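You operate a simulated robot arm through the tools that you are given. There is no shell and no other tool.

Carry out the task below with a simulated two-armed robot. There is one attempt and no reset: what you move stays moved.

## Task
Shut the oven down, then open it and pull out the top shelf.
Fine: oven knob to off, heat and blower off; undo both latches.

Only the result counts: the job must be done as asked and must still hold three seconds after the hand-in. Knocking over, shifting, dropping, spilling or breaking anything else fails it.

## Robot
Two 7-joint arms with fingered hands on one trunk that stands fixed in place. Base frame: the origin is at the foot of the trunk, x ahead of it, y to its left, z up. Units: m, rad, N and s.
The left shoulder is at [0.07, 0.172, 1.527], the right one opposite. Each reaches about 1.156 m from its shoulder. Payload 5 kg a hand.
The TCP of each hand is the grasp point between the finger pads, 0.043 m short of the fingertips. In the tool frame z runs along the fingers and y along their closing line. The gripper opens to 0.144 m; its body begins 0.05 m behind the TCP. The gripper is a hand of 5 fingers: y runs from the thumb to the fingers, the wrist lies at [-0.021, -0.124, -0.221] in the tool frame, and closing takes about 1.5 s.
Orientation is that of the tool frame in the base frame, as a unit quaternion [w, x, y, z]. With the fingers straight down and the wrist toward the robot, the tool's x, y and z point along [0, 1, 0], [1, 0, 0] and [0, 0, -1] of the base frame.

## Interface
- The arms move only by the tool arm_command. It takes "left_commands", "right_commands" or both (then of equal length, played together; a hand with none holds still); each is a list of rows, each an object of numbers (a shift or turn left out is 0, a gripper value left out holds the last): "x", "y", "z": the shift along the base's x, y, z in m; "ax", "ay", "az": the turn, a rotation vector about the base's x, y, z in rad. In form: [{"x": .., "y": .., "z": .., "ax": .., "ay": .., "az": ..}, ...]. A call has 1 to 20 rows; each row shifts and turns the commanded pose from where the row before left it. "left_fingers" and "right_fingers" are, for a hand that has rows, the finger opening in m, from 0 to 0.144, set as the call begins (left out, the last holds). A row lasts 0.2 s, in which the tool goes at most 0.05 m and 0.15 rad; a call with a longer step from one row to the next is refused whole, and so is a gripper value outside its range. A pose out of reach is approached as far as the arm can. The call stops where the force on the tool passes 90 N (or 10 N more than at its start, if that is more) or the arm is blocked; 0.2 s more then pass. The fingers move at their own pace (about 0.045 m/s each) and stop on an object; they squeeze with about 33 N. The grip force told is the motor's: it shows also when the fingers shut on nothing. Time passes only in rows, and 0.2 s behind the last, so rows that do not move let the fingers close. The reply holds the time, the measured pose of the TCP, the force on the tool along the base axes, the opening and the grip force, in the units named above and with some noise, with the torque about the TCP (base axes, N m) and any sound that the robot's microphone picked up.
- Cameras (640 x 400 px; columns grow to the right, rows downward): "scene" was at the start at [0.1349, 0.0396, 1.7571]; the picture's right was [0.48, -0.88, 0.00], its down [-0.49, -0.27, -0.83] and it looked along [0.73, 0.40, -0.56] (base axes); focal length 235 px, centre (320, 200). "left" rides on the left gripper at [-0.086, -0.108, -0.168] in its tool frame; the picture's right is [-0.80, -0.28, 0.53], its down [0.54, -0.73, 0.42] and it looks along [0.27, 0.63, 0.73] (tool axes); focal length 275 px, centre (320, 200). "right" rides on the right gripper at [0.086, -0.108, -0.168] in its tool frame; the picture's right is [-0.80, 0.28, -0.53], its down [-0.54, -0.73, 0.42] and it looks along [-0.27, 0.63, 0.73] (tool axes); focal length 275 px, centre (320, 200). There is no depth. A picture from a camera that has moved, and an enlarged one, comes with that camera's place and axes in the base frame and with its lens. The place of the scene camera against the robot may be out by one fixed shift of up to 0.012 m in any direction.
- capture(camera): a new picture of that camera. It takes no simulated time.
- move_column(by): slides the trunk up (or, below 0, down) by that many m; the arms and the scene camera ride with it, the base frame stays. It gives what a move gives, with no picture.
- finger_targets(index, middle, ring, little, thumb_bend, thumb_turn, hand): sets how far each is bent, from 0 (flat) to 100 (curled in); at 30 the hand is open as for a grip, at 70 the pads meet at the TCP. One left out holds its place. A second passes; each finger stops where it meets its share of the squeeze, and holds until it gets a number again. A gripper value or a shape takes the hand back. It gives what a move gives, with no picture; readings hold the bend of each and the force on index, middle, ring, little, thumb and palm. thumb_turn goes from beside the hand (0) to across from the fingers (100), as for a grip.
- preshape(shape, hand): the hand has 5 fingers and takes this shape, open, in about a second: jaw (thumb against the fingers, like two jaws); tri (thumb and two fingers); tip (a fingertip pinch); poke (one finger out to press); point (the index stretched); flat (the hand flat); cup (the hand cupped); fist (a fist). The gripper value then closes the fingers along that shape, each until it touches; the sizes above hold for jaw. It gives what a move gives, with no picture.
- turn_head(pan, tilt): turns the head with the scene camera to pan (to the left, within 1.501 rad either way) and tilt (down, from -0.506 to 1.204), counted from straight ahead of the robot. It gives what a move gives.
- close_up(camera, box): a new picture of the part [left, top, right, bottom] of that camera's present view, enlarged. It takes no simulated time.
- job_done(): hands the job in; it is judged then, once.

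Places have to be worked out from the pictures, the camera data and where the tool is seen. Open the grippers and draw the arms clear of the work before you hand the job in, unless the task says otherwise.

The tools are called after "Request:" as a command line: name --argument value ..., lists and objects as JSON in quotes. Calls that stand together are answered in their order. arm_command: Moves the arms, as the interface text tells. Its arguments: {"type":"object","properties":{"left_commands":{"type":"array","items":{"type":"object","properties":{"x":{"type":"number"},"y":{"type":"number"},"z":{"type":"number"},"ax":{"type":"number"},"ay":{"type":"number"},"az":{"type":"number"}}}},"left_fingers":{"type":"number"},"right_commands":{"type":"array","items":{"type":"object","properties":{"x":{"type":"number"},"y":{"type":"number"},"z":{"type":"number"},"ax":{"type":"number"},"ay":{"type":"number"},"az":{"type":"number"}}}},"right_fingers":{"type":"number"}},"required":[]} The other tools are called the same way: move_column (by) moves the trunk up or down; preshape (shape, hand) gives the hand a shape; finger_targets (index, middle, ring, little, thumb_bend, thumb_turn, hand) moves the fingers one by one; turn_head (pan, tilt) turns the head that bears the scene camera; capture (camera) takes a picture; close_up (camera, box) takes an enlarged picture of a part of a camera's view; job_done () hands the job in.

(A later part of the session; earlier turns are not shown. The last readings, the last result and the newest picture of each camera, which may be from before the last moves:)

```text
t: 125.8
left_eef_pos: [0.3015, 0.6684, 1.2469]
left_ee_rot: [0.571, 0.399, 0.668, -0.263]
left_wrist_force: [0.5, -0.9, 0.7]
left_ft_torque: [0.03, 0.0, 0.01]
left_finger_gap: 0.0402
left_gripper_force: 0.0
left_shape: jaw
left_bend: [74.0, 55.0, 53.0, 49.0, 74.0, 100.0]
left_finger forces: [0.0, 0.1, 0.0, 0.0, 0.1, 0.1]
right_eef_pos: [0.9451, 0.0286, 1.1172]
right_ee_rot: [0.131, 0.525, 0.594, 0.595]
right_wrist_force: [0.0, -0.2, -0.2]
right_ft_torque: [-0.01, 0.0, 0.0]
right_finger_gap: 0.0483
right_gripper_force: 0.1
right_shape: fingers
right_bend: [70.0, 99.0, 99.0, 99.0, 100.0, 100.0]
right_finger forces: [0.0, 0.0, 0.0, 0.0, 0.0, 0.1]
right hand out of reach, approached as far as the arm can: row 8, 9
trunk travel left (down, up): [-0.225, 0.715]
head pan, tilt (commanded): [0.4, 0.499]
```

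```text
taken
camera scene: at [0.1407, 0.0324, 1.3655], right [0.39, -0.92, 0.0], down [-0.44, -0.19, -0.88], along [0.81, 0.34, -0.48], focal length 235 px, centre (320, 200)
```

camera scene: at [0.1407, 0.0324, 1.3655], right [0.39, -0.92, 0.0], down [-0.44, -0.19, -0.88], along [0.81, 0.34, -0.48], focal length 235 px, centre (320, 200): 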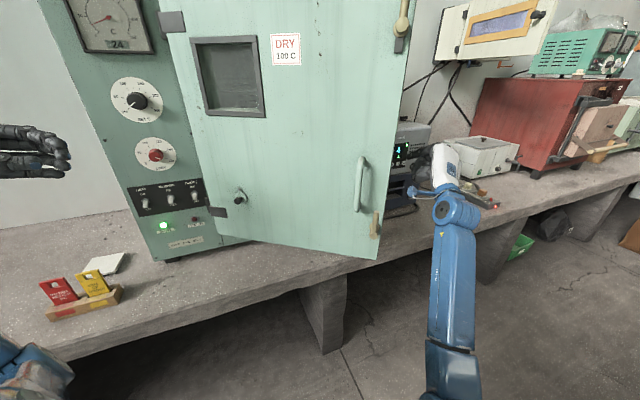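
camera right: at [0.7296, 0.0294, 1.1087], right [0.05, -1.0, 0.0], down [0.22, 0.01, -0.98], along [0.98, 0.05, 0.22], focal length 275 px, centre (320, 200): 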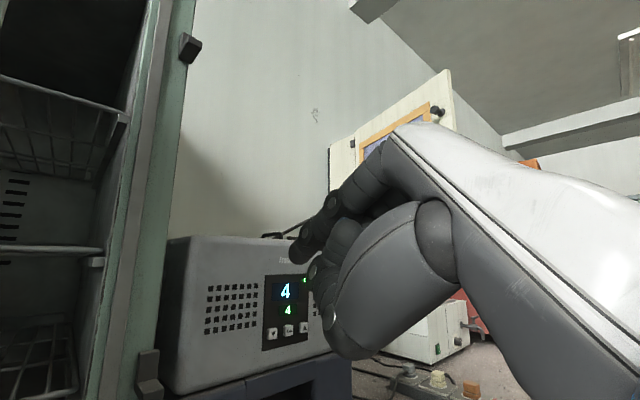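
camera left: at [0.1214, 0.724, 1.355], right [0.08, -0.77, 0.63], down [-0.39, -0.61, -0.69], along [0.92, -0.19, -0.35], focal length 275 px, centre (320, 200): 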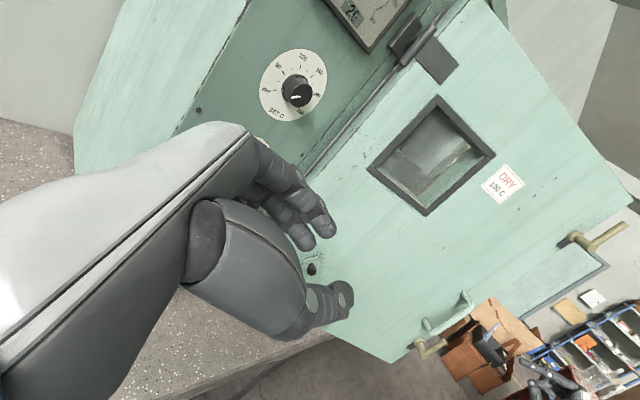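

I can see the wire shelves inside now. The rolled wrist is at its limit, so I roll the hand back to palm-down, which reached further before, and then move it left behind the door.

Request:
arm_command --right_commands '[{"ax": -0.0975, "ay": -0.071, "az": 0.032}, {"ax": -0.0975, "ay": -0.071, "az": 0.032}, {"ax": -0.0975, "ay": -0.071, "az": 0.032}, {"ax": -0.0975, "ay": -0.071, "az": 0.032}, {"y": 0.03}, {"y": 0.03}, {}]'

Request:
capture --camera "right"

Request:
capture --camera "scene"

```text
t: 127.4
left_eef_pos: [0.3027, 0.6687, 1.2464]
left_ee_rot: [0.57, 0.4, 0.668, -0.263]
left_wrist_force: [-0.1, -0.6, 0.7]
left_ft_torque: [0.0, -0.02, 0.0]
left_finger_gap: 0.0404
left_gripper_force: 0.1
left_shape: jaw
left_bend: [74.0, 55.0, 53.0, 49.0, 74.0, 100.0]
left_finger forces: [0.0, 0.0, 0.0, 0.0, 0.0, 0.0]
right_eef_pos: [0.9474, 0.0865, 1.1194]
right_ee_rot: [0.282, 0.373, 0.698, 0.542]
right_wrist_force: [-0.2, 0.3, -0.4]
right_ft_torque: [-0.01, 0.02, 0.0]
right_finger_gap: 0.0485
right_gripper_force: 0.1
right_shape: fingers
right_bend: [70.0, 99.0, 99.0, 99.0, 100.0, 100.0]
right_finger forces: [0.0, 0.0, 0.0, 0.0, 0.1, 0.0]
trunk travel left (down, up): [-0.225, 0.715]
head pan, tilt (commanded): [0.4, 0.499]
```

```text
taken
camera right: at [0.7416, 0.0525, 1.0562], right [0.08, -0.91, 0.4], down [0.49, -0.32, -0.81], along [0.87, 0.26, 0.42], focal length 275 px, centre (320, 200)
```

right: 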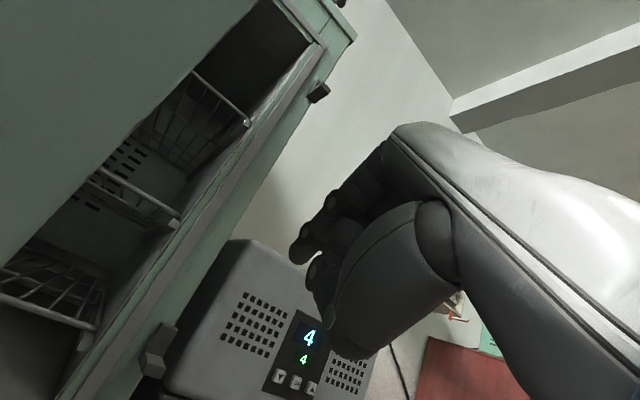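

```text
taken
camera scene: at [0.141, 0.0317, 1.3655], right [0.39, -0.92, 0.0], down [-0.44, -0.19, -0.88], along [0.81, 0.34, -0.48], focal length 235 px, centre (320, 200)
```

scene: 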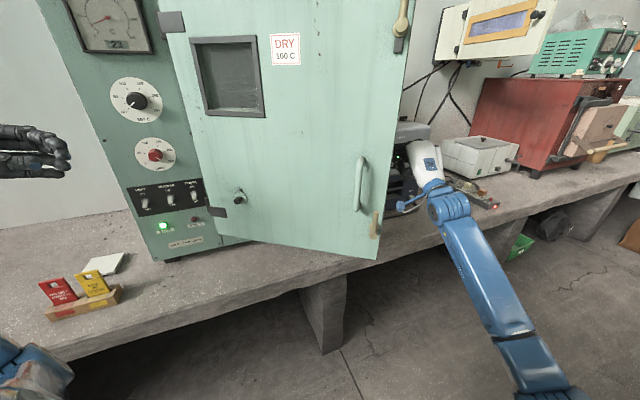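

The hand is just right of the door's free edge, with the edge beside the knuckles. I ease it left until it touches the door edge from behind.

Request:
arm_command --right_commands '[{"x": -0.005, "y": 0.01}, {"x": -0.005, "y": 0.01}, {"x": -0.005, "y": 0.008}, {}]'

Request:
close_up --camera "scene" --box '[340, 90, 480, 260]'

Request:
capture --camera "right"

```text
t: 128.4
left_eef_pos: [0.3017, 0.6681, 1.2474]
left_ee_rot: [0.57, 0.4, 0.667, -0.264]
left_wrist_force: [0.3, -0.2, 0.0]
left_ft_torque: [0.01, 0.02, 0.07]
left_finger_gap: 0.0402
left_gripper_force: 0.1
left_shape: jaw
left_bend: [74.0, 55.0, 53.0, 49.0, 74.0, 100.0]
left_finger forces: [0.1, 0.1, 0.0, 0.1, 0.1, 0.1]
right_eef_pos: [0.9331, 0.1153, 1.1188]
right_ee_rot: [0.283, 0.374, 0.698, 0.542]
right_wrist_force: [-0.1, -0.2, -0.5]
right_ft_torque: [0.0, 0.0, 0.0]
right_finger_gap: 0.0483
right_gripper_force: 0.1
right_shape: fingers
right_bend: [70.0, 99.0, 99.0, 99.0, 100.0, 100.0]
right_finger forces: [0.0, 0.1, 0.0, 0.0, 0.0, 0.0]
trunk travel left (down, up): [-0.225, 0.715]
head pan, tilt (commanded): [0.4, 0.499]
```

```text
2.35 times, centred on (410, 175) of scene
camera zoom: at [0.141, 0.0323, 1.3654], right [0.39, -0.92, 0.0], down [-0.44, -0.19, -0.88], along [0.81, 0.34, -0.48], focal length 554 px, centre (108, 259)
```

zoom: 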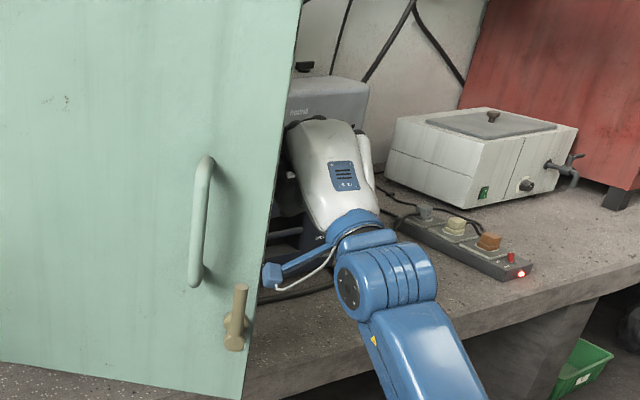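

```text
taken
camera right: at [0.727, 0.0802, 1.0561], right [0.08, -0.91, 0.4], down [0.49, -0.32, -0.81], along [0.87, 0.26, 0.42], focal length 275 px, centre (320, 200)
```

right: 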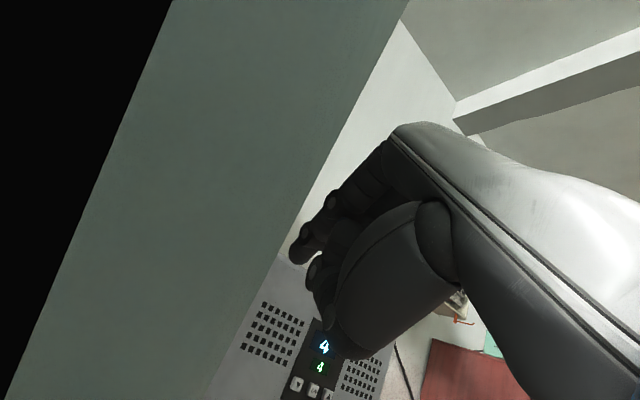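

The door edge is now between the hand (behind) and the wrist-camera bracket (in front). I pull gently back along the door's arc and watch.

Request:
arm_command --right_commands '[{"x": -0.02, "y": -0.004}, {"x": -0.02, "y": -0.006}, {"x": -0.025, "y": -0.008}, {}]'

Request:
close_up --camera "scene" --box '[340, 90, 480, 260]'

Request:
capture --camera "scene"

```text
t: 129.4
left_eef_pos: [0.3023, 0.6689, 1.2469]
left_ee_rot: [0.57, 0.4, 0.668, -0.262]
left_wrist_force: [0.4, -0.2, -0.2]
left_ft_torque: [0.02, 0.03, -0.02]
left_finger_gap: 0.0403
left_gripper_force: 0.0
left_shape: jaw
left_bend: [74.0, 55.0, 53.0, 49.0, 74.0, 100.0]
left_finger forces: [0.1, 0.0, 0.0, 0.0, 0.0, 0.0]
right_eef_pos: [0.8681, 0.0978, 1.1187]
right_ee_rot: [0.281, 0.372, 0.699, 0.542]
right_wrist_force: [0.2, 0.7, 0.1]
right_ft_torque: [0.02, -0.02, -0.01]
right_finger_gap: 0.0486
right_gripper_force: 0.0
right_shape: fingers
right_bend: [70.0, 99.0, 99.0, 99.0, 100.0, 100.0]
right_finger forces: [0.0, 0.0, 0.0, 0.1, 0.1, 0.1]
trunk travel left (down, up): [-0.225, 0.715]
head pan, tilt (commanded): [0.4, 0.499]
```

```text
2.35 times, centred on (410, 175) of scene
camera zoom: at [0.1413, 0.0329, 1.3654], right [0.39, -0.92, 0.0], down [-0.44, -0.19, -0.88], along [0.81, 0.34, -0.48], focal length 554 px, centre (108, 259)
```

zoom: 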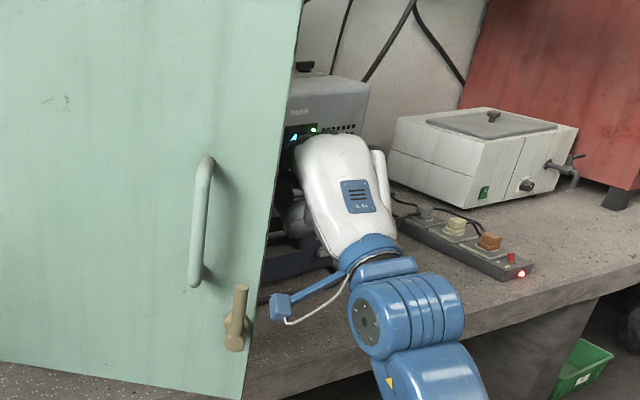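

```text
taken
camera scene: at [0.1413, 0.0329, 1.3654], right [0.39, -0.92, 0.0], down [-0.44, -0.19, -0.88], along [0.81, 0.34, -0.48], focal length 235 px, centre (320, 200)
```

scene: 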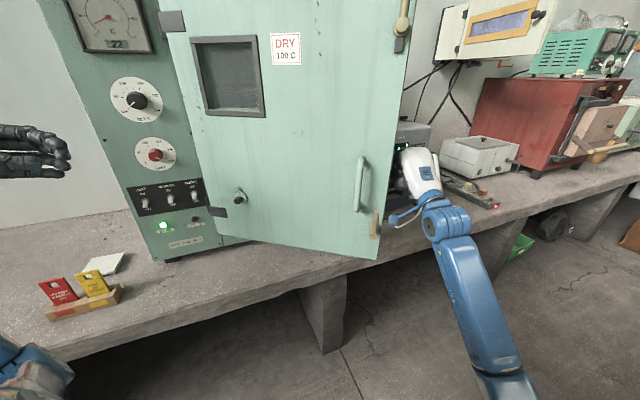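

The hand passed beside the door edge without touching it; from the handle I now estimate the door at about 33° open. I shift the hand left until it really contacts the door's edge.

Request:
arm_command --right_commands '[{"y": 0.012}, {"y": 0.012}, {"y": 0.01}, {}]'

Request:
close_up --camera "scene" --box '[340, 90, 480, 260]'

Request:
capture --camera "right"

```text
t: 130.4
left_eef_pos: [0.3022, 0.6691, 1.2473]
left_ee_rot: [0.571, 0.399, 0.668, -0.263]
left_wrist_force: [0.0, 0.2, -0.7]
left_ft_torque: [-0.01, 0.04, 0.01]
left_finger_gap: 0.0403
left_gripper_force: 0.0
left_shape: jaw
left_bend: [74.0, 55.0, 53.0, 49.0, 74.0, 100.0]
left_finger forces: [0.0, 0.0, 0.1, 0.0, 0.1, 0.0]
right_eef_pos: [0.8759, 0.1138, 1.1212]
right_ee_rot: [0.278, 0.37, 0.701, 0.543]
right_wrist_force: [-0.2, -0.2, 1.6]
right_ft_torque: [0.03, 0.02, 0.02]
right_finger_gap: 0.0487
right_gripper_force: 0.0
right_shape: fingers
right_bend: [70.0, 99.0, 99.0, 99.0, 100.0, 100.0]
right_finger forces: [0.0, 0.0, 0.0, 0.0, 0.1, 0.1]
right hand out of reach, approached as far as the arm can: row 1, 2, 3
trunk travel left (down, up): [-0.225, 0.715]
head pan, tilt (commanded): [0.4, 0.499]
```

```text
2.35 times, centred on (410, 175) of scene
camera zoom: at [0.1408, 0.0325, 1.3655], right [0.39, -0.92, 0.0], down [-0.44, -0.19, -0.88], along [0.81, 0.34, -0.48], focal length 554 px, centre (108, 259)
```

zoom: 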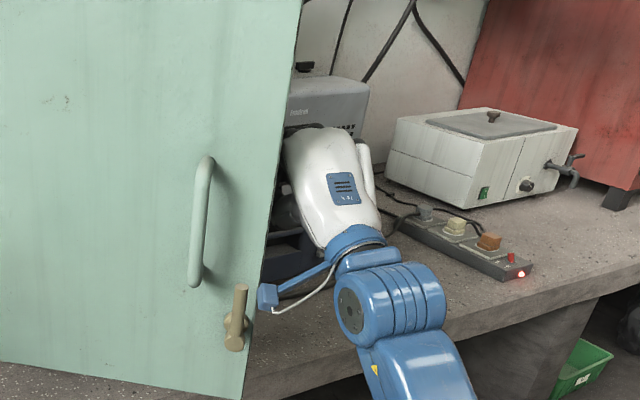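

```text
taken
camera right: at [0.6719, 0.0778, 1.0597], right [0.09, -0.91, 0.4], down [0.49, -0.31, -0.82], along [0.87, 0.27, 0.42], focal length 275 px, centre (320, 200)
```

right: 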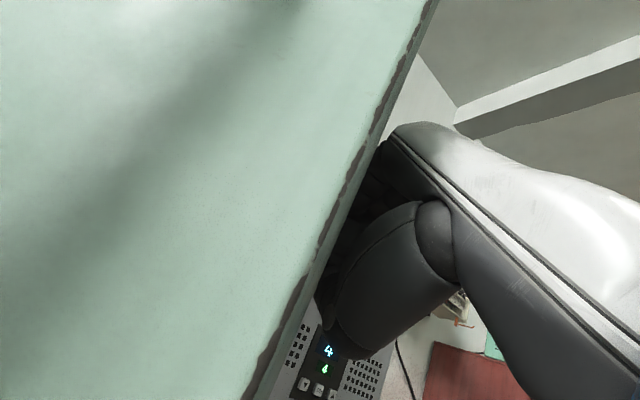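

The right arm can't get further left in this pose. New approach: raise the trunk so the arms are above the door and draw the door open from its inner side with fingers pointing down over its top edge. First I back the right hand out clear of the door.

Request:
arm_command --right_commands '[{"x": 0.02, "y": -0.03}, {"x": 0.01, "y": -0.045}, {"y": -0.045}, {"y": -0.045}, {"x": -0.03, "y": -0.035}, {"x": -0.04, "y": -0.02}, {"x": -0.045}, {"x": -0.045}, {"x": -0.045}, {}]'

Request:
move_column --by 0.3

Request:
capture --camera "scene"

```text
t: 132.6
left_eef_pos: [0.3026, 0.6691, 1.2479]
left_ee_rot: [0.569, 0.4, 0.668, -0.264]
left_wrist_force: [0.5, 0.2, 0.4]
left_ft_torque: [0.0, 0.01, 0.05]
left_finger_gap: 0.0402
left_gripper_force: 0.1
left_shape: jaw
left_bend: [74.0, 55.0, 53.0, 49.0, 74.0, 100.0]
left_finger forces: [0.0, 0.0, 0.1, 0.1, 0.0, 0.1]
right_eef_pos: [0.7028, -0.1066, 1.123]
right_ee_rot: [0.282, 0.374, 0.698, 0.542]
right_wrist_force: [0.5, 0.4, 0.2]
right_ft_torque: [0.03, -0.02, 0.02]
right_finger_gap: 0.0487
right_gripper_force: 0.1
right_shape: fingers
right_bend: [70.0, 99.0, 99.0, 99.0, 100.0, 100.0]
right_finger forces: [0.0, 0.0, 0.0, 0.0, 0.0, 0.0]
trunk travel left (down, up): [-0.225, 0.715]
head pan, tilt (commanded): [0.4, 0.499]
```

```text
t: 135.6
left_eef_pos: [0.3027, 0.6685, 1.5473]
left_ee_rot: [0.57, 0.4, 0.668, -0.263]
left_wrist_force: [0.0, -0.5, -0.4]
left_ft_torque: [0.02, 0.02, 0.01]
left_finger_gap: 0.0404
left_gripper_force: 0.1
left_shape: jaw
left_bend: [74.0, 55.0, 53.0, 49.0, 74.0, 100.0]
left_finger forces: [0.0, 0.1, 0.1, 0.0, 0.0, 0.0]
right_eef_pos: [0.7021, -0.1061, 1.4221]
right_ee_rot: [0.283, 0.375, 0.697, 0.541]
right_wrist_force: [0.4, -0.2, 0.2]
right_ft_torque: [-0.01, 0.0, -0.02]
right_finger_gap: 0.0485
right_gripper_force: 0.0
right_shape: fingers
right_bend: [70.0, 99.0, 99.0, 99.0, 100.0, 100.0]
right_finger forces: [0.0, 0.0, 0.0, 0.0, 0.0, 0.1]
trunk travel left (down, up): [-0.525, 0.415]
head pan, tilt (commanded): [0.4, 0.499]
```

```text
taken
camera scene: at [0.1409, 0.0326, 1.6654], right [0.39, -0.92, 0.0], down [-0.44, -0.19, -0.88], along [0.81, 0.34, -0.48], focal length 235 px, centre (320, 200)
```

scene: 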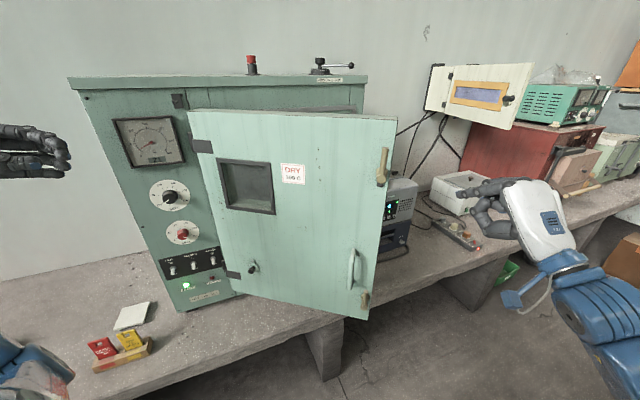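

Clear so far. I raise the trunk another 0.3 m and turn the right hand to fingers-down with a flat hand.

Request:
move_column --by 0.3

Request:
arm_command --right_commands '[{"ax": -0.081, "ay": 0.119}, {"ax": -0.081, "ay": 0.119}, {"ax": -0.081, "ay": 0.119}, {"ax": -0.081, "ay": 0.119}, {"ax": -0.081, "ay": 0.119}, {"ax": -0.081, "ay": 0.119}, {"ax": -0.081, "ay": 0.119}, {"ax": -0.081, "ay": 0.119}, {"ax": -0.081, "ay": 0.119}, {}]'

Request:
preshape --shape "flat" --hand "right"

Request:
capture --camera "scene"

Request:
capture --camera "right"

```text
t: 138.6
left_eef_pos: [0.3023, 0.6694, 1.8472]
left_ee_rot: [0.57, 0.4, 0.667, -0.263]
left_wrist_force: [-0.1, -0.1, -0.4]
left_ft_torque: [0.04, 0.01, -0.01]
left_finger_gap: 0.0404
left_gripper_force: 0.0
left_shape: jaw
left_bend: [74.0, 55.0, 53.0, 49.0, 74.0, 100.0]
left_finger forces: [0.1, 0.0, 0.1, 0.0, 0.0, 0.0]
right_eef_pos: [0.7028, -0.1056, 1.7229]
right_ee_rot: [0.282, 0.373, 0.698, 0.542]
right_wrist_force: [0.2, -0.4, 0.6]
right_ft_torque: [0.01, -0.01, 0.07]
right_finger_gap: 0.0487
right_gripper_force: 0.0
right_shape: fingers
right_bend: [70.0, 99.0, 99.0, 99.0, 100.0, 100.0]
right_finger forces: [0.0, 0.1, 0.2, 0.0, 0.1, 0.0]
trunk travel left (down, up): [-0.825, 0.115]
head pan, tilt (commanded): [0.4, 0.499]
```

```text
t: 140.8
left_eef_pos: [0.3019, 0.6696, 1.8477]
left_ee_rot: [0.57, 0.4, 0.668, -0.263]
left_wrist_force: [0.1, 0.3, -0.3]
left_ft_torque: [0.01, -0.02, 0.0]
left_finger_gap: 0.0399
left_gripper_force: 0.1
left_shape: jaw
left_bend: [74.0, 55.0, 53.0, 49.0, 74.0, 100.0]
left_finger forces: [0.0, 0.1, 0.0, 0.1, 0.0, 0.1]
right_eef_pos: [0.7023, -0.105, 1.7219]
right_ee_rot: [0.003, 0.472, 0.881, 0.009]
right_wrist_force: [0.0, -0.4, 0.7]
right_ft_torque: [0.0, -0.03, -0.03]
right_finger_gap: 0.0488
right_gripper_force: 0.1
right_shape: fingers
right_bend: [70.0, 99.0, 99.0, 99.0, 100.0, 100.0]
right_finger forces: [0.0, 0.1, 0.1, 0.0, 0.0, 0.0]
trunk travel left (down, up): [-0.825, 0.115]
head pan, tilt (commanded): [0.4, 0.499]
```

```text
t: 141.7
left_eef_pos: [0.3005, 0.6676, 1.8479]
left_ee_rot: [0.57, 0.4, 0.668, -0.264]
left_wrist_force: [-0.2, 0.4, -0.7]
left_ft_torque: [-0.01, -0.02, -0.01]
left_finger_gap: 0.0403
left_gripper_force: 0.0
left_shape: jaw
left_bend: [74.0, 55.0, 53.0, 49.0, 74.0, 100.0]
left_finger forces: [0.1, 0.0, 0.0, 0.1, 0.0, 0.0]
right_eef_pos: [0.7008, -0.1065, 1.7244]
right_ee_rot: [0.004, 0.472, 0.881, 0.009]
right_wrist_force: [-0.5, 0.3, -0.6]
right_ft_torque: [0.0, -0.01, -0.02]
right_finger_gap: 0.0
right_gripper_force: 0.0
right_shape: flat
right_bend: [0.0, 0.0, 0.0, 0.0, 39.0, 0.0]
right_finger forces: [0.1, 0.0, 0.1, 0.0, 0.0, 0.1]
trunk travel left (down, up): [-0.825, 0.115]
head pan, tilt (commanded): [0.4, 0.499]
```

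```text
taken
camera scene: at [0.1404, 0.0319, 1.9655], right [0.39, -0.92, 0.0], down [-0.44, -0.19, -0.88], along [0.81, 0.34, -0.48], focal length 235 px, centre (320, 200)
```

scene: 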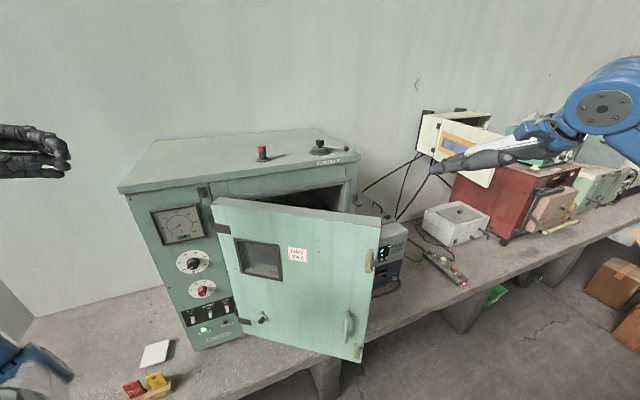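

```text
taken
camera right: at [0.5608, -0.0958, 1.8881], right [0.67, -0.51, 0.54], down [-0.3, -0.85, -0.44], along [0.68, 0.13, -0.72], focal length 275 px, centre (320, 200)
```

right: 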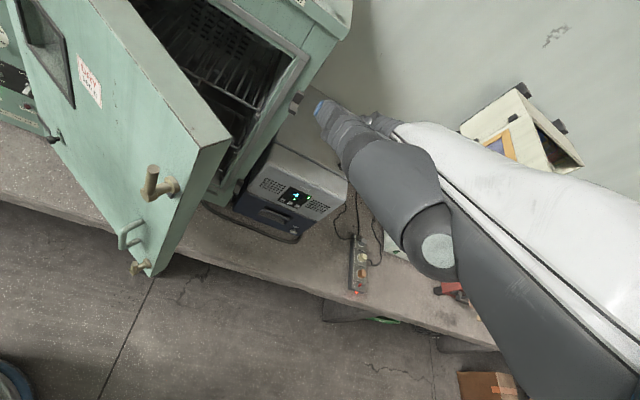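

"Flat" points the fingers forward, not down, so I'll set the fingers bent like a hook with the thumb aside. First I zoom the top view to locate the door's top corners.

Request:
finger_targets --hand "right" --index 65 --middle 65 --ring 65 --little 65 --thumb_bend 20 --thumb_turn 0

Request:
close_up --camera "right" --box '[80, 0, 320, 160]'

Request:
capture --camera "right"

Request:
close_up --camera "scene" --box '[190, 170, 400, 300]'

```text
t: 142.7
left_eef_pos: [0.3026, 0.6688, 1.8461]
left_ee_rot: [0.57, 0.4, 0.668, -0.263]
left_wrist_force: [0.5, -0.2, -0.4]
left_ft_torque: [0.01, -0.03, 0.01]
left_finger_gap: 0.0401
left_gripper_force: 0.1
left_shape: jaw
left_bend: [74.0, 55.0, 53.0, 49.0, 74.0, 100.0]
left_finger forces: [0.0, 0.0, 0.0, 0.0, 0.1, 0.0]
right_eef_pos: [0.7015, -0.1037, 1.7226]
right_ee_rot: [0.003, 0.473, 0.881, 0.009]
right_wrist_force: [0.3, 0.0, -0.8]
right_ft_torque: [0.03, 0.0, 0.04]
right_finger_gap: 0.1893
right_gripper_force: 0.1
right_shape: fingers
right_bend: [65.0, 65.0, 65.0, 65.0, 20.0, 0.0]
right_finger forces: [0.0, 0.1, 0.1, 0.0, 0.1, 0.0]
trunk travel left (down, up): [-0.825, 0.115]
head pan, tilt (commanded): [0.4, 0.499]
```

```text
2.50 times, centred on (200, 80) of right
camera zoom: at [0.5616, -0.0949, 1.8879], right [0.67, -0.51, 0.54], down [-0.3, -0.85, -0.44], along [0.68, 0.13, -0.72], focal length 688 px, centre (620, 500)
```

zoom: 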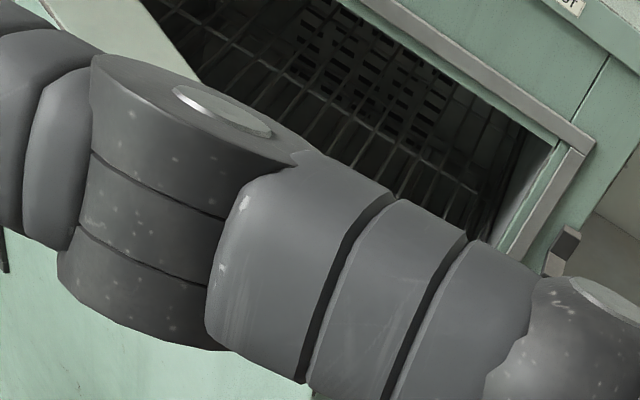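

```text
taken
camera right: at [0.5616, -0.0949, 1.8879], right [0.67, -0.51, 0.54], down [-0.3, -0.85, -0.44], along [0.68, 0.13, -0.72], focal length 275 px, centre (320, 200)
```

right: 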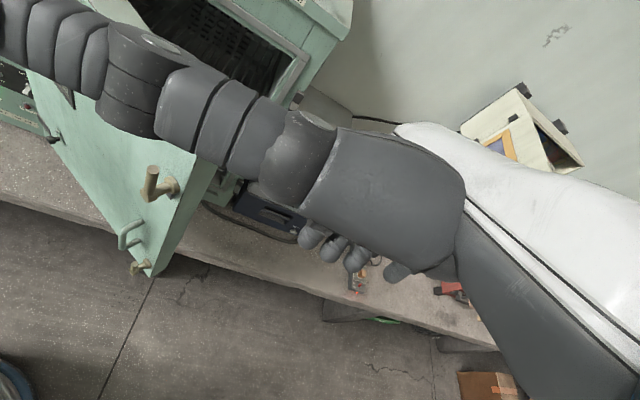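

```text
3.05 times, centred on (295, 235) of scene
camera zoom: at [0.1412, 0.0328, 1.9654], right [0.39, -0.92, 0.0], down [-0.44, -0.19, -0.88], along [0.81, 0.34, -0.48], focal length 717 px, centre (396, 93)
```

zoom: 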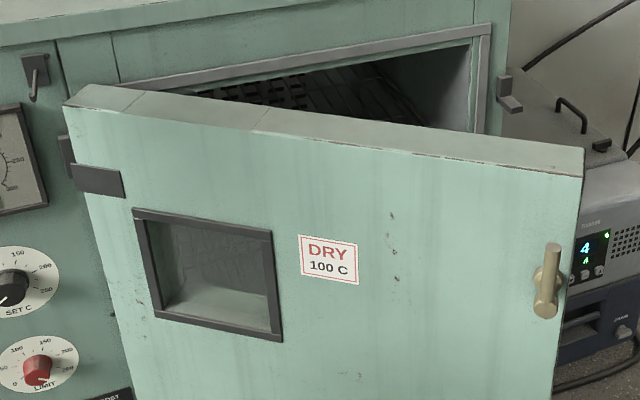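

The door is about 36° open; its inner top corner is at (0.784, 0.10), top z≈1.57. I yaw the right hand to face the door and carry it, high above the door top, around to the inner side.

Request:
arm_command --right_commands '[{"x": 0.03, "y": 0.02, "az": -0.135}, {"x": 0.03, "y": 0.03, "az": -0.135}, {"x": 0.03, "y": 0.03, "az": -0.13}, {"x": 0.03, "y": 0.035}, {"x": 0.01, "y": 0.04}, {"y": 0.045}, {"y": 0.045}, {"y": 0.045}, {"y": 0.02}, {}]'

Request:
capture --camera "scene"

Request:
capture --camera "right"

```text
t: 144.9
left_eef_pos: [0.3032, 0.6691, 1.8476]
left_ee_rot: [0.57, 0.4, 0.668, -0.263]
left_wrist_force: [0.3, -0.9, -0.4]
left_ft_torque: [-0.01, 0.0, 0.01]
left_finger_gap: 0.04
left_gripper_force: 0.0
left_shape: jaw
left_bend: [74.0, 55.0, 53.0, 49.0, 74.0, 100.0]
left_finger forces: [0.1, 0.1, 0.0, 0.0, 0.0, 0.0]
right_eef_pos: [0.8323, 0.2022, 1.7204]
right_ee_rot: [0.006, 0.638, 0.77, 0.007]
right_wrist_force: [-0.2, -1.2, -0.9]
right_ft_torque: [0.05, -0.02, 0.02]
right_finger_gap: 0.1893
right_gripper_force: 0.1
right_shape: fingers
right_bend: [65.0, 65.0, 65.0, 65.0, 20.0, 0.0]
right_finger forces: [0.0, 0.0, 0.0, 0.1, 0.1, 0.1]
trunk travel left (down, up): [-0.825, 0.115]
head pan, tilt (commanded): [0.4, 0.499]
```

```text
taken
camera scene: at [0.1411, 0.0316, 1.9655], right [0.39, -0.92, 0.0], down [-0.44, -0.19, -0.88], along [0.81, 0.34, -0.48], focal length 235 px, centre (320, 200)
```

scene: 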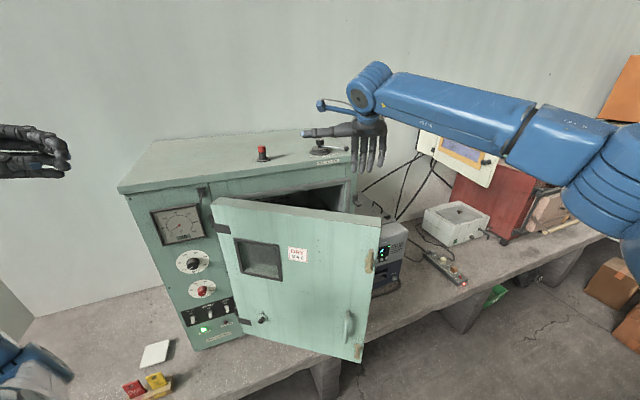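

```text
taken
camera right: at [0.7067, 0.2668, 1.8865], right [0.42, -0.73, 0.54], down [-0.6, -0.67, -0.44], along [0.68, -0.14, -0.72], focal length 275 px, centre (320, 200)
```

right: 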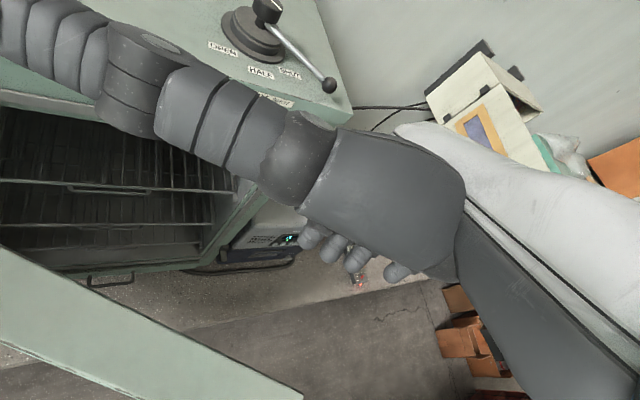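

The fingers hang on the inner side of the door, high above it; the interior with its wire shelves is visible. I descend so the fingertips reach about 5 cm below the door's top.

Request:
arm_command --right_commands '[{"z": -0.04}, {"z": -0.04}, {"z": -0.04}, {"z": -0.04}, {}]'

Request:
capture --camera "scene"

Request:
capture --camera "right"

Request:
close_up --camera "scene" --box '[270, 120, 420, 260]'

```text
t: 146.1
left_eef_pos: [0.3021, 0.6683, 1.8462]
left_ee_rot: [0.57, 0.4, 0.668, -0.263]
left_wrist_force: [-0.2, 0.2, 0.2]
left_ft_torque: [0.02, 0.03, -0.04]
left_finger_gap: 0.0403
left_gripper_force: 0.1
left_shape: jaw
left_bend: [74.0, 55.0, 53.0, 49.0, 74.0, 100.0]
left_finger forces: [0.0, 0.1, 0.0, 0.0, 0.0, 0.0]
right_eef_pos: [0.8313, 0.2019, 1.5627]
right_ee_rot: [0.006, 0.638, 0.77, 0.007]
right_wrist_force: [0.3, 2.1, 0.3]
right_ft_torque: [-0.01, 0.02, -0.01]
right_finger_gap: 0.1893
right_gripper_force: 0.0
right_shape: fingers
right_bend: [65.0, 65.0, 65.0, 65.0, 20.0, 0.0]
right_finger forces: [0.0, 0.1, 0.0, 0.1, 0.1, 0.0]
trunk travel left (down, up): [-0.825, 0.115]
head pan, tilt (commanded): [0.4, 0.499]
```

```text
taken
camera scene: at [0.1414, 0.0333, 1.9654], right [0.39, -0.92, 0.0], down [-0.44, -0.19, -0.88], along [0.81, 0.34, -0.48], focal length 235 px, centre (320, 200)
```

scene: 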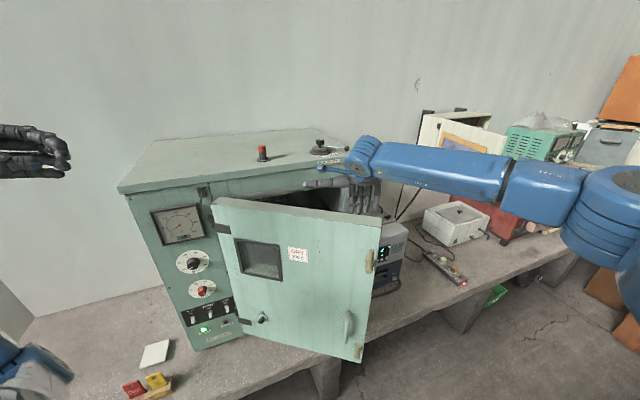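

```text
taken
camera right: at [0.7059, 0.2658, 1.7284], right [0.42, -0.73, 0.54], down [-0.6, -0.67, -0.44], along [0.68, -0.14, -0.72], focal length 275 px, centre (320, 200)
```

right: 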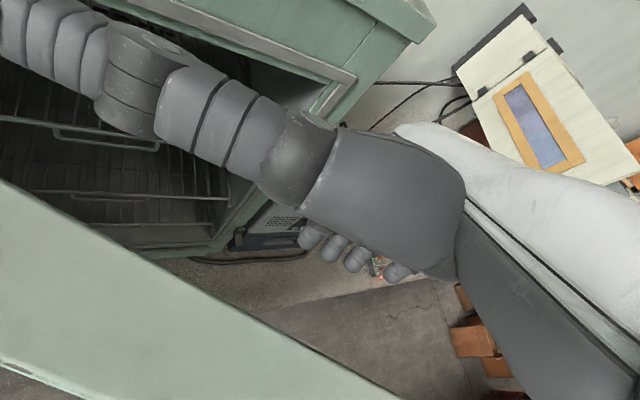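

```text
2.86 times, centred on (345, 190) of scene
camera zoom: at [0.1414, 0.0333, 1.9654], right [0.39, -0.92, 0.0], down [-0.44, -0.19, -0.88], along [0.81, 0.34, -0.48], focal length 672 px, centre (249, 229)
```

zoom: 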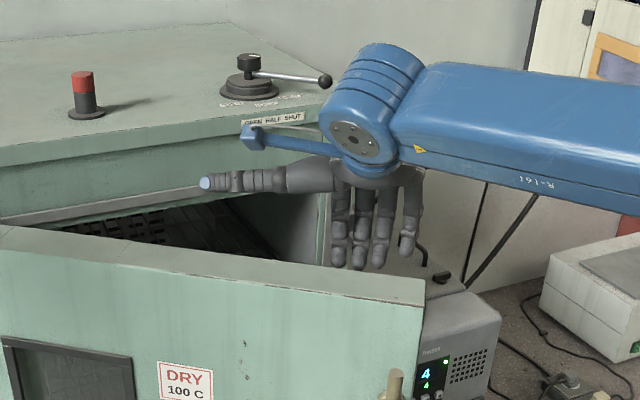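

The fingertips are just at the door's top level, so I lower 2 cm more, then draw toward the robot until the fingers meet the door's inner face and follow its arc.

Request:
arm_command --right_commands '[{"z": -0.022}, {"x": -0.03, "y": 0.001}, {"x": -0.03, "y": 0.001}, {"x": -0.03, "y": -0.003, "az": -0.03}, {"x": -0.03, "y": -0.004, "az": -0.05}, {}]'

Request:
capture --camera "scene"

Request:
capture --camera "right"

```text
t: 147.5
left_eef_pos: [0.2998, 0.6688, 1.8484]
left_ee_rot: [0.57, 0.4, 0.668, -0.263]
left_wrist_force: [-0.8, -0.2, 0.7]
left_ft_torque: [0.01, 0.01, 0.01]
left_finger_gap: 0.0403
left_gripper_force: 0.0
left_shape: jaw
left_bend: [74.0, 55.0, 53.0, 49.0, 74.0, 100.0]
left_finger forces: [0.0, 0.1, 0.0, 0.1, 0.1, 0.0]
right_eef_pos: [0.7119, 0.1964, 1.5408]
right_ee_rot: [0.006, 0.668, 0.744, 0.008]
right_wrist_force: [0.0, -0.4, -0.2]
right_ft_torque: [-0.02, 0.02, -0.01]
right_finger_gap: 0.1895
right_gripper_force: 0.0
right_shape: fingers
right_bend: [65.0, 65.0, 65.0, 65.0, 20.0, 0.0]
right_finger forces: [0.0, 0.0, 0.1, 0.0, 0.0, 0.0]
trunk travel left (down, up): [-0.825, 0.115]
head pan, tilt (commanded): [0.4, 0.499]
```

```text
taken
camera scene: at [0.1392, 0.0323, 1.9656], right [0.39, -0.92, 0.0], down [-0.44, -0.19, -0.88], along [0.81, 0.34, -0.48], focal length 235 px, centre (320, 200)
```

scene: 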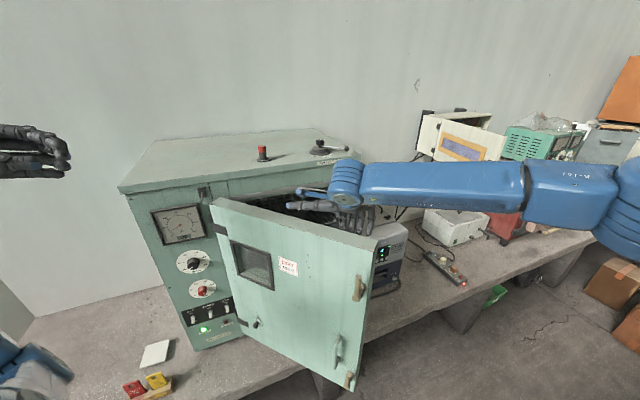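

```text
taken
camera right: at [0.5911, 0.2702, 1.7061], right [0.36, -0.76, 0.54], down [-0.66, -0.62, -0.44], along [0.67, -0.2, -0.72], focal length 275 px, centre (320, 200)
```

right: 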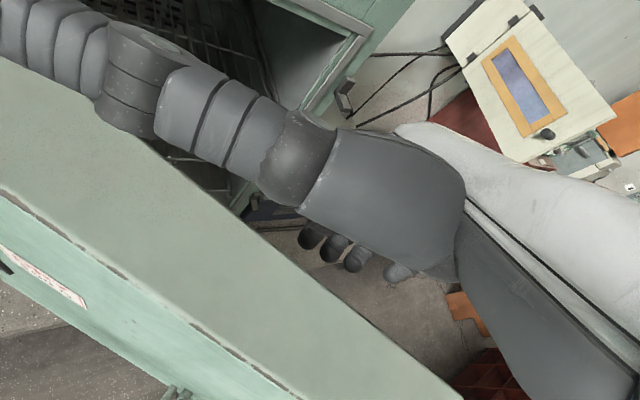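

The door is following (now ~45°) with almost no force. I continue sweeping along the arc.

Request:
arm_command --right_commands '[{"x": -0.032, "y": 0.001, "az": -0.04}, {"x": -0.032, "y": 0.001, "az": -0.04}, {"x": -0.032, "y": 0.002, "az": -0.04}, {"x": -0.026, "y": 0.008, "az": -0.04}, {"x": -0.026, "y": 0.008, "az": -0.04}, {"x": -0.026, "y": 0.009, "az": -0.04}, {}]'

Request:
capture --camera "scene"

Request:
capture --camera "right"

```text
t: 149.1
left_eef_pos: [0.3015, 0.6707, 1.8473]
left_ee_rot: [0.57, 0.399, 0.668, -0.263]
left_wrist_force: [0.2, 0.3, -0.8]
left_ft_torque: [-0.02, 0.01, 0.03]
left_finger_gap: 0.0402
left_gripper_force: 0.1
left_shape: jaw
left_bend: [74.0, 55.0, 53.0, 49.0, 74.0, 100.0]
left_finger forces: [0.0, 0.0, 0.0, 0.0, 0.1, 0.0]
right_eef_pos: [0.5383, 0.2296, 1.5423]
right_ee_rot: [0.007, 0.753, 0.658, 0.007]
right_wrist_force: [-0.9, -0.7, -0.2]
right_ft_torque: [0.03, -0.01, 0.03]
right_finger_gap: 0.1892
right_gripper_force: 0.1
right_shape: fingers
right_bend: [65.0, 65.0, 65.0, 65.0, 20.0, 0.0]
right_finger forces: [0.0, 0.0, 0.0, 0.0, 0.1, 0.1]
trunk travel left (down, up): [-0.825, 0.115]
head pan, tilt (commanded): [0.4, 0.499]
```

```text
taken
camera scene: at [0.1397, 0.034, 1.9655], right [0.39, -0.92, 0.0], down [-0.44, -0.19, -0.88], along [0.81, 0.34, -0.48], focal length 235 px, centre (320, 200)
```

scene: 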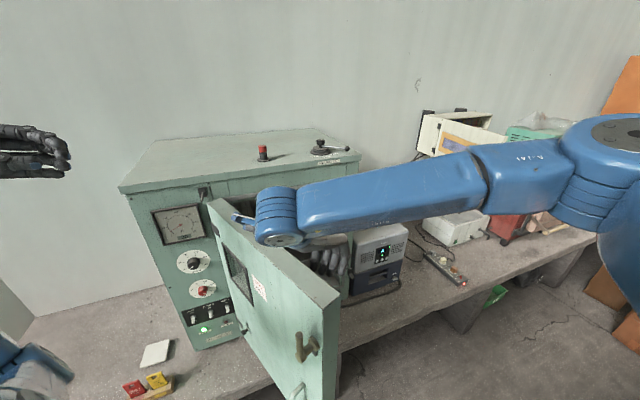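

```text
taken
camera right: at [0.4382, 0.3289, 1.7075], right [0.17, -0.83, 0.54], down [-0.78, -0.44, -0.44], along [0.6, -0.35, -0.72], focal length 275 px, centre (320, 200)
```

right: 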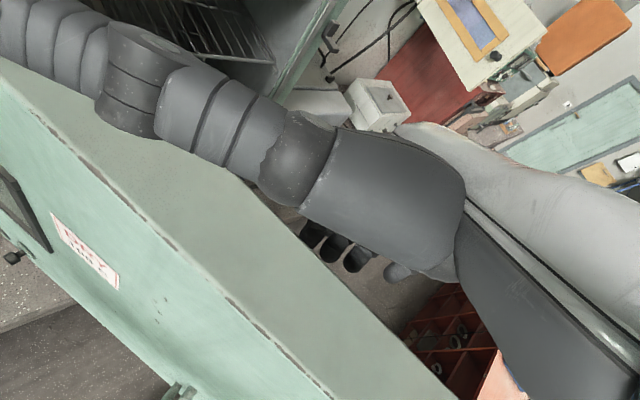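

The door is at about 65° and moving easily. I continue toward 85°, nudging the left hand a little further away at the same time.

Request:
arm_command --right_commands '[{"x": -0.035, "y": 0.013, "az": -0.04}, {"x": -0.035, "y": 0.015, "az": -0.04}, {"x": -0.031, "y": 0.023, "az": -0.04}, {"x": -0.031, "y": 0.024, "az": -0.04}, {}]' --left_commands '[{"y": 0.02, "z": 0.02}, {"y": 0.02, "z": 0.02}, {"y": 0.02, "z": 0.02}, {"y": 0.02, "z": 0.02}, {}]'

Request:
capture --camera "scene"

Request:
capture --camera "right"

```text
t: 150.3
left_eef_pos: [0.2986, 0.7536, 1.929]
left_ee_rot: [0.57, 0.399, 0.668, -0.263]
left_wrist_force: [-0.4, 0.6, 0.4]
left_ft_torque: [0.02, -0.01, 0.0]
left_finger_gap: 0.0402
left_gripper_force: 0.1
left_shape: jaw
left_bend: [74.0, 55.0, 53.0, 49.0, 74.0, 100.0]
left_finger forces: [0.0, 0.0, 0.1, 0.0, 0.0, 0.0]
right_eef_pos: [0.4027, 0.306, 1.5424]
right_ee_rot: [0.008, 0.802, 0.597, 0.006]
right_wrist_force: [-0.3, 1.0, 0.2]
right_ft_torque: [-0.06, 0.0, 0.01]
right_finger_gap: 0.1895
right_gripper_force: 0.0
right_shape: fingers
right_bend: [65.0, 65.0, 65.0, 65.0, 20.0, 0.0]
right_finger forces: [0.0, 0.0, 0.1, 0.0, 0.1, 0.1]
trunk travel left (down, up): [-0.825, 0.115]
head pan, tilt (commanded): [0.4, 0.499]
```

```text
taken
camera scene: at [0.1387, 0.0364, 1.9655], right [0.39, -0.92, 0.0], down [-0.44, -0.19, -0.88], along [0.81, 0.34, -0.48], focal length 235 px, centre (320, 200)
```

scene: 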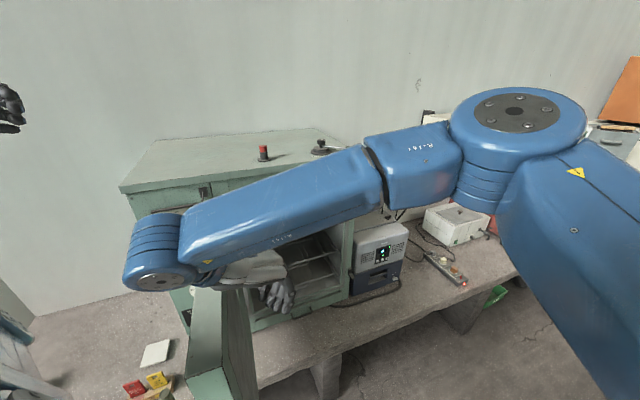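

```text
taken
camera right: at [0.321, 0.4202, 1.7072], right [0.03, -0.84, 0.54], down [-0.84, -0.31, -0.44], along [0.54, -0.44, -0.72], focal length 275 px, centre (320, 200)
```

right: 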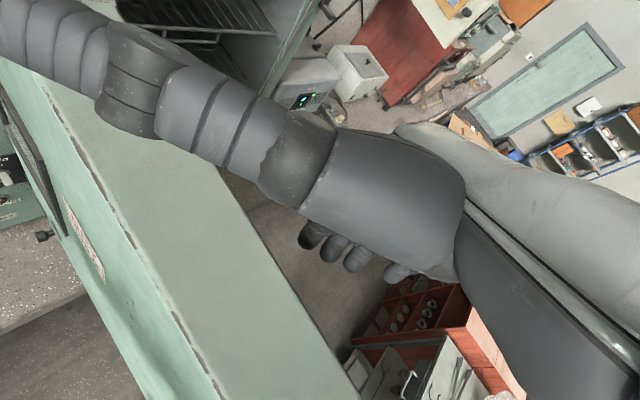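

The door is near 85–90°. I push it a bit further, to about 100°, so the shelf will clear it.

Request:
arm_command --right_commands '[{"x": -0.0236, "y": 0.029, "az": -0.03}, {"x": -0.0236, "y": 0.029, "az": -0.03}, {"x": -0.015, "y": 0.024, "az": -0.03}, {"x": -0.012, "y": 0.022}, {}]'

Request:
capture --camera "scene"

Request:
capture --camera "right"

```text
t: 151.5
left_eef_pos: [0.3031, 0.7514, 1.9281]
left_ee_rot: [0.57, 0.4, 0.668, -0.262]
left_wrist_force: [0.3, -1.3, -0.1]
left_ft_torque: [-0.01, 0.0, -0.04]
left_finger_gap: 0.0404
left_gripper_force: 0.0
left_shape: jaw
left_bend: [74.0, 55.0, 53.0, 49.0, 74.0, 100.0]
left_finger forces: [0.0, 0.1, 0.1, 0.1, 0.0, 0.0]
right_eef_pos: [0.3879, 0.3116, 1.5482]
right_ee_rot: [0.007, 0.828, 0.56, 0.006]
right_wrist_force: [0.8, -0.3, -0.4]
right_ft_torque: [-0.01, 0.01, 0.01]
right_finger_gap: 0.1894
right_gripper_force: 0.0
right_shape: fingers
right_bend: [65.0, 65.0, 65.0, 65.0, 20.0, 0.0]
right_finger forces: [0.0, 0.1, 0.1, 0.0, 0.1, 0.0]
right hand out of reach, approached as far as the arm can: row 1, 2, 3, 4
trunk travel left (down, up): [-0.825, 0.115]
head pan, tilt (commanded): [0.4, 0.499]
```

```text
taken
camera scene: at [0.1416, 0.0336, 1.9654], right [0.39, -0.92, 0.0], down [-0.44, -0.19, -0.88], along [0.81, 0.34, -0.48], focal length 235 px, centre (320, 200)
```

scene: 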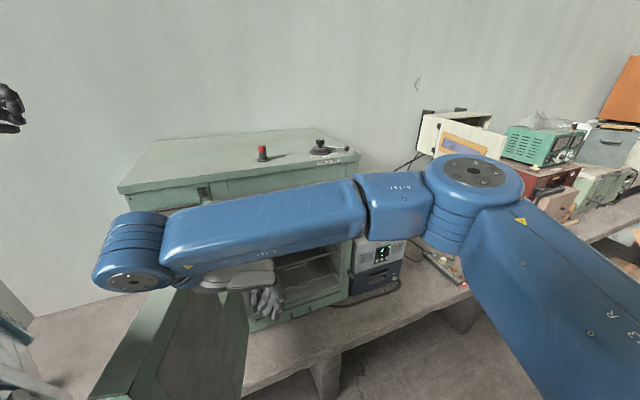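

```text
taken
camera right: at [0.317, 0.4332, 1.7137], right [-0.04, -0.84, 0.54], down [-0.87, -0.23, -0.44], along [0.49, -0.48, -0.72], focal length 275 px, centre (320, 200)
```

right: 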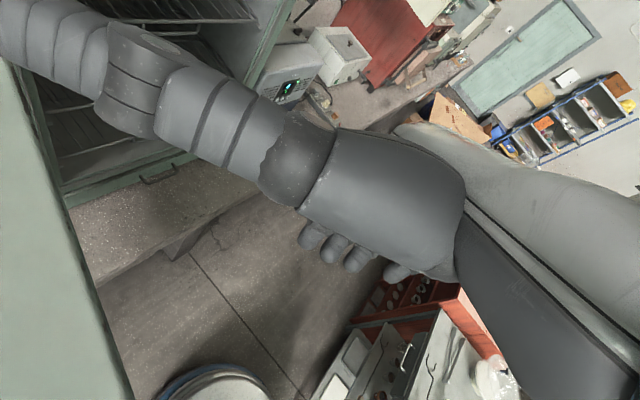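

The door has swung past 90°. I lift the right hand up and back to the right, then look at the door and the shelves.

Request:
arm_command --right_commands '[{"x": 0.01, "z": 0.04}, {"x": 0.01, "z": 0.045}, {"x": 0.02, "y": -0.03, "z": 0.03}, {"x": 0.03, "y": -0.035, "az": 0.05}, {"x": 0.03, "y": -0.035, "az": 0.1}, {"x": 0.03, "y": -0.035, "az": 0.1}, {"x": 0.03, "y": -0.035, "az": 0.1}, {"x": 0.02, "y": -0.04, "az": 0.1}, {"x": 0.02, "y": -0.04, "az": 0.1}, {"x": 0.02, "y": -0.04}, {"x": 0.02, "y": -0.04}, {}]'

Request:
capture --camera "scene"

Request:
capture --camera "right"

```text
t: 154.1
left_eef_pos: [0.302, 0.7491, 1.9284]
left_ee_rot: [0.569, 0.4, 0.668, -0.263]
left_wrist_force: [0.4, 0.7, -0.8]
left_ft_torque: [-0.01, -0.02, -0.01]
left_finger_gap: 0.0402
left_gripper_force: 0.1
left_shape: jaw
left_bend: [74.0, 55.0, 53.0, 49.0, 74.0, 100.0]
left_finger forces: [0.0, 0.1, 0.0, 0.0, 0.0, 0.0]
right_eef_pos: [0.6305, -0.0139, 1.6615]
right_ee_rot: [0.005, 0.646, 0.764, 0.008]
right_wrist_force: [0.2, 0.8, -0.3]
right_ft_torque: [0.02, 0.0, 0.0]
right_finger_gap: 0.1893
right_gripper_force: 0.0
right_shape: fingers
right_bend: [65.0, 65.0, 65.0, 65.0, 20.0, 0.0]
right_finger forces: [0.0, 0.1, 0.0, 0.0, 0.0, 0.0]
trunk travel left (down, up): [-0.825, 0.115]
head pan, tilt (commanded): [0.4, 0.499]
```

```text
taken
camera scene: at [0.1414, 0.0323, 1.9654], right [0.39, -0.92, 0.0], down [-0.44, -0.19, -0.88], along [0.81, 0.34, -0.48], focal length 235 px, centre (320, 200)
```

scene: 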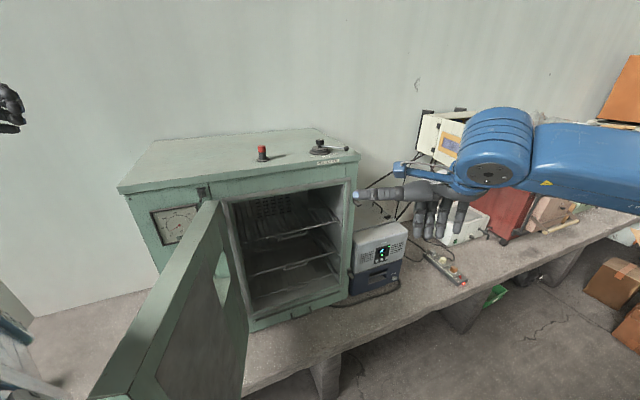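

```text
taken
camera right: at [0.5069, 0.0522, 1.8267], right [0.4, -0.74, 0.54], down [-0.62, -0.65, -0.44], along [0.68, -0.16, -0.72], focal length 275 px, centre (320, 200)
```

right: 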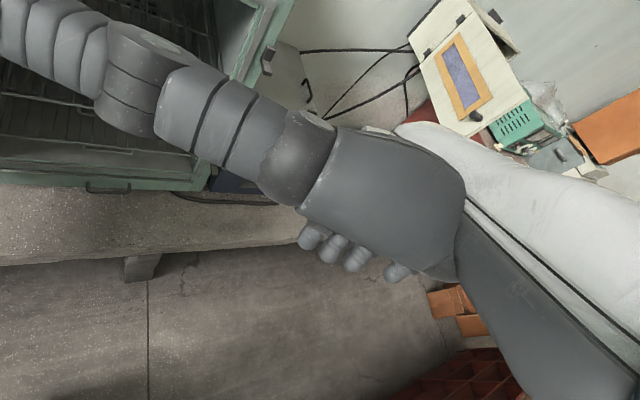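

The door is wide open and I can see inside: wire shelves with small front loops. I zoom in on the chamber.

Request:
close_up --camera "scene" --box '[200, 175, 370, 340]'

Request:
close_up --camera "scene" --box '[225, 185, 355, 260]'

Request:
close_up --camera "scene" --box '[90, 190, 260, 400]'

```text
2.42 times, centred on (285, 258) of scene
camera zoom: at [0.1414, 0.0323, 1.9654], right [0.39, -0.92, 0.0], down [-0.44, -0.19, -0.88], along [0.81, 0.34, -0.48], focal length 570 px, centre (405, 61)
```

zoom: 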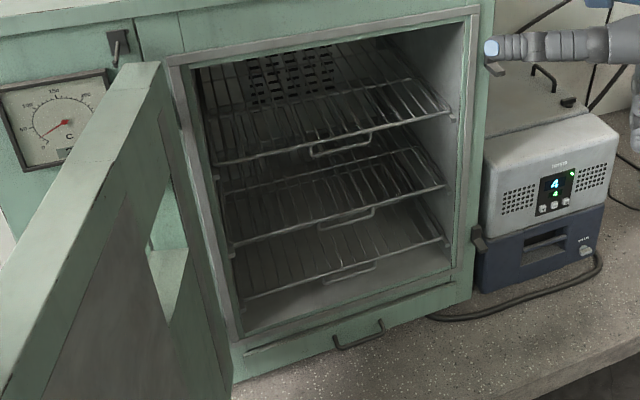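

```text
4.92 times, centred on (290, 222) of scene
camera zoom: at [0.1414, 0.0323, 1.9654], right [0.39, -0.92, 0.0], down [-0.44, -0.19, -0.88], along [0.81, 0.34, -0.48], focal length 1158 px, centre (468, 89)
```

zoom: 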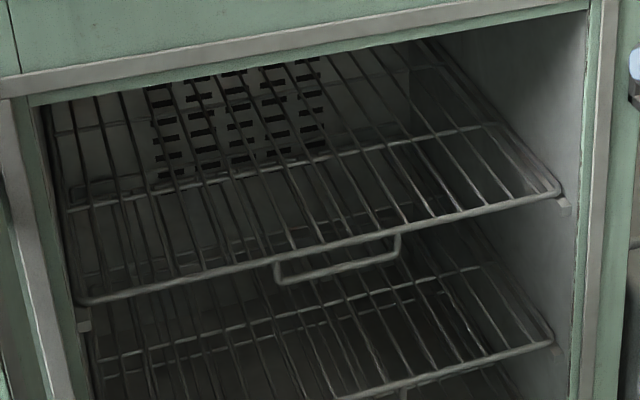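

```text
1.90 times, centred on (175, 295) of scene
camera zoom: at [0.1414, 0.0323, 1.9654], right [0.39, -0.92, 0.0], down [-0.44, -0.19, -0.88], along [0.81, 0.34, -0.48], focal length 448 px, centre (596, 19)
```

zoom: 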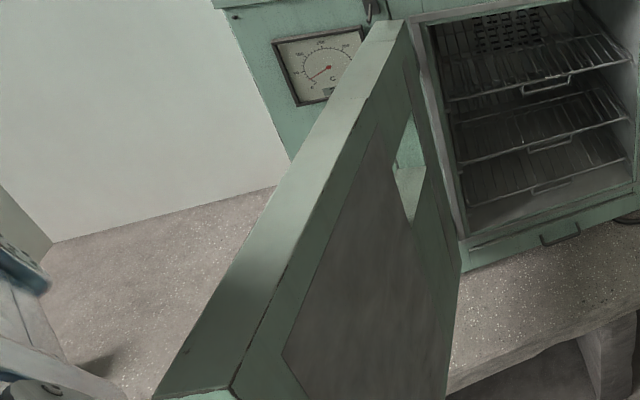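

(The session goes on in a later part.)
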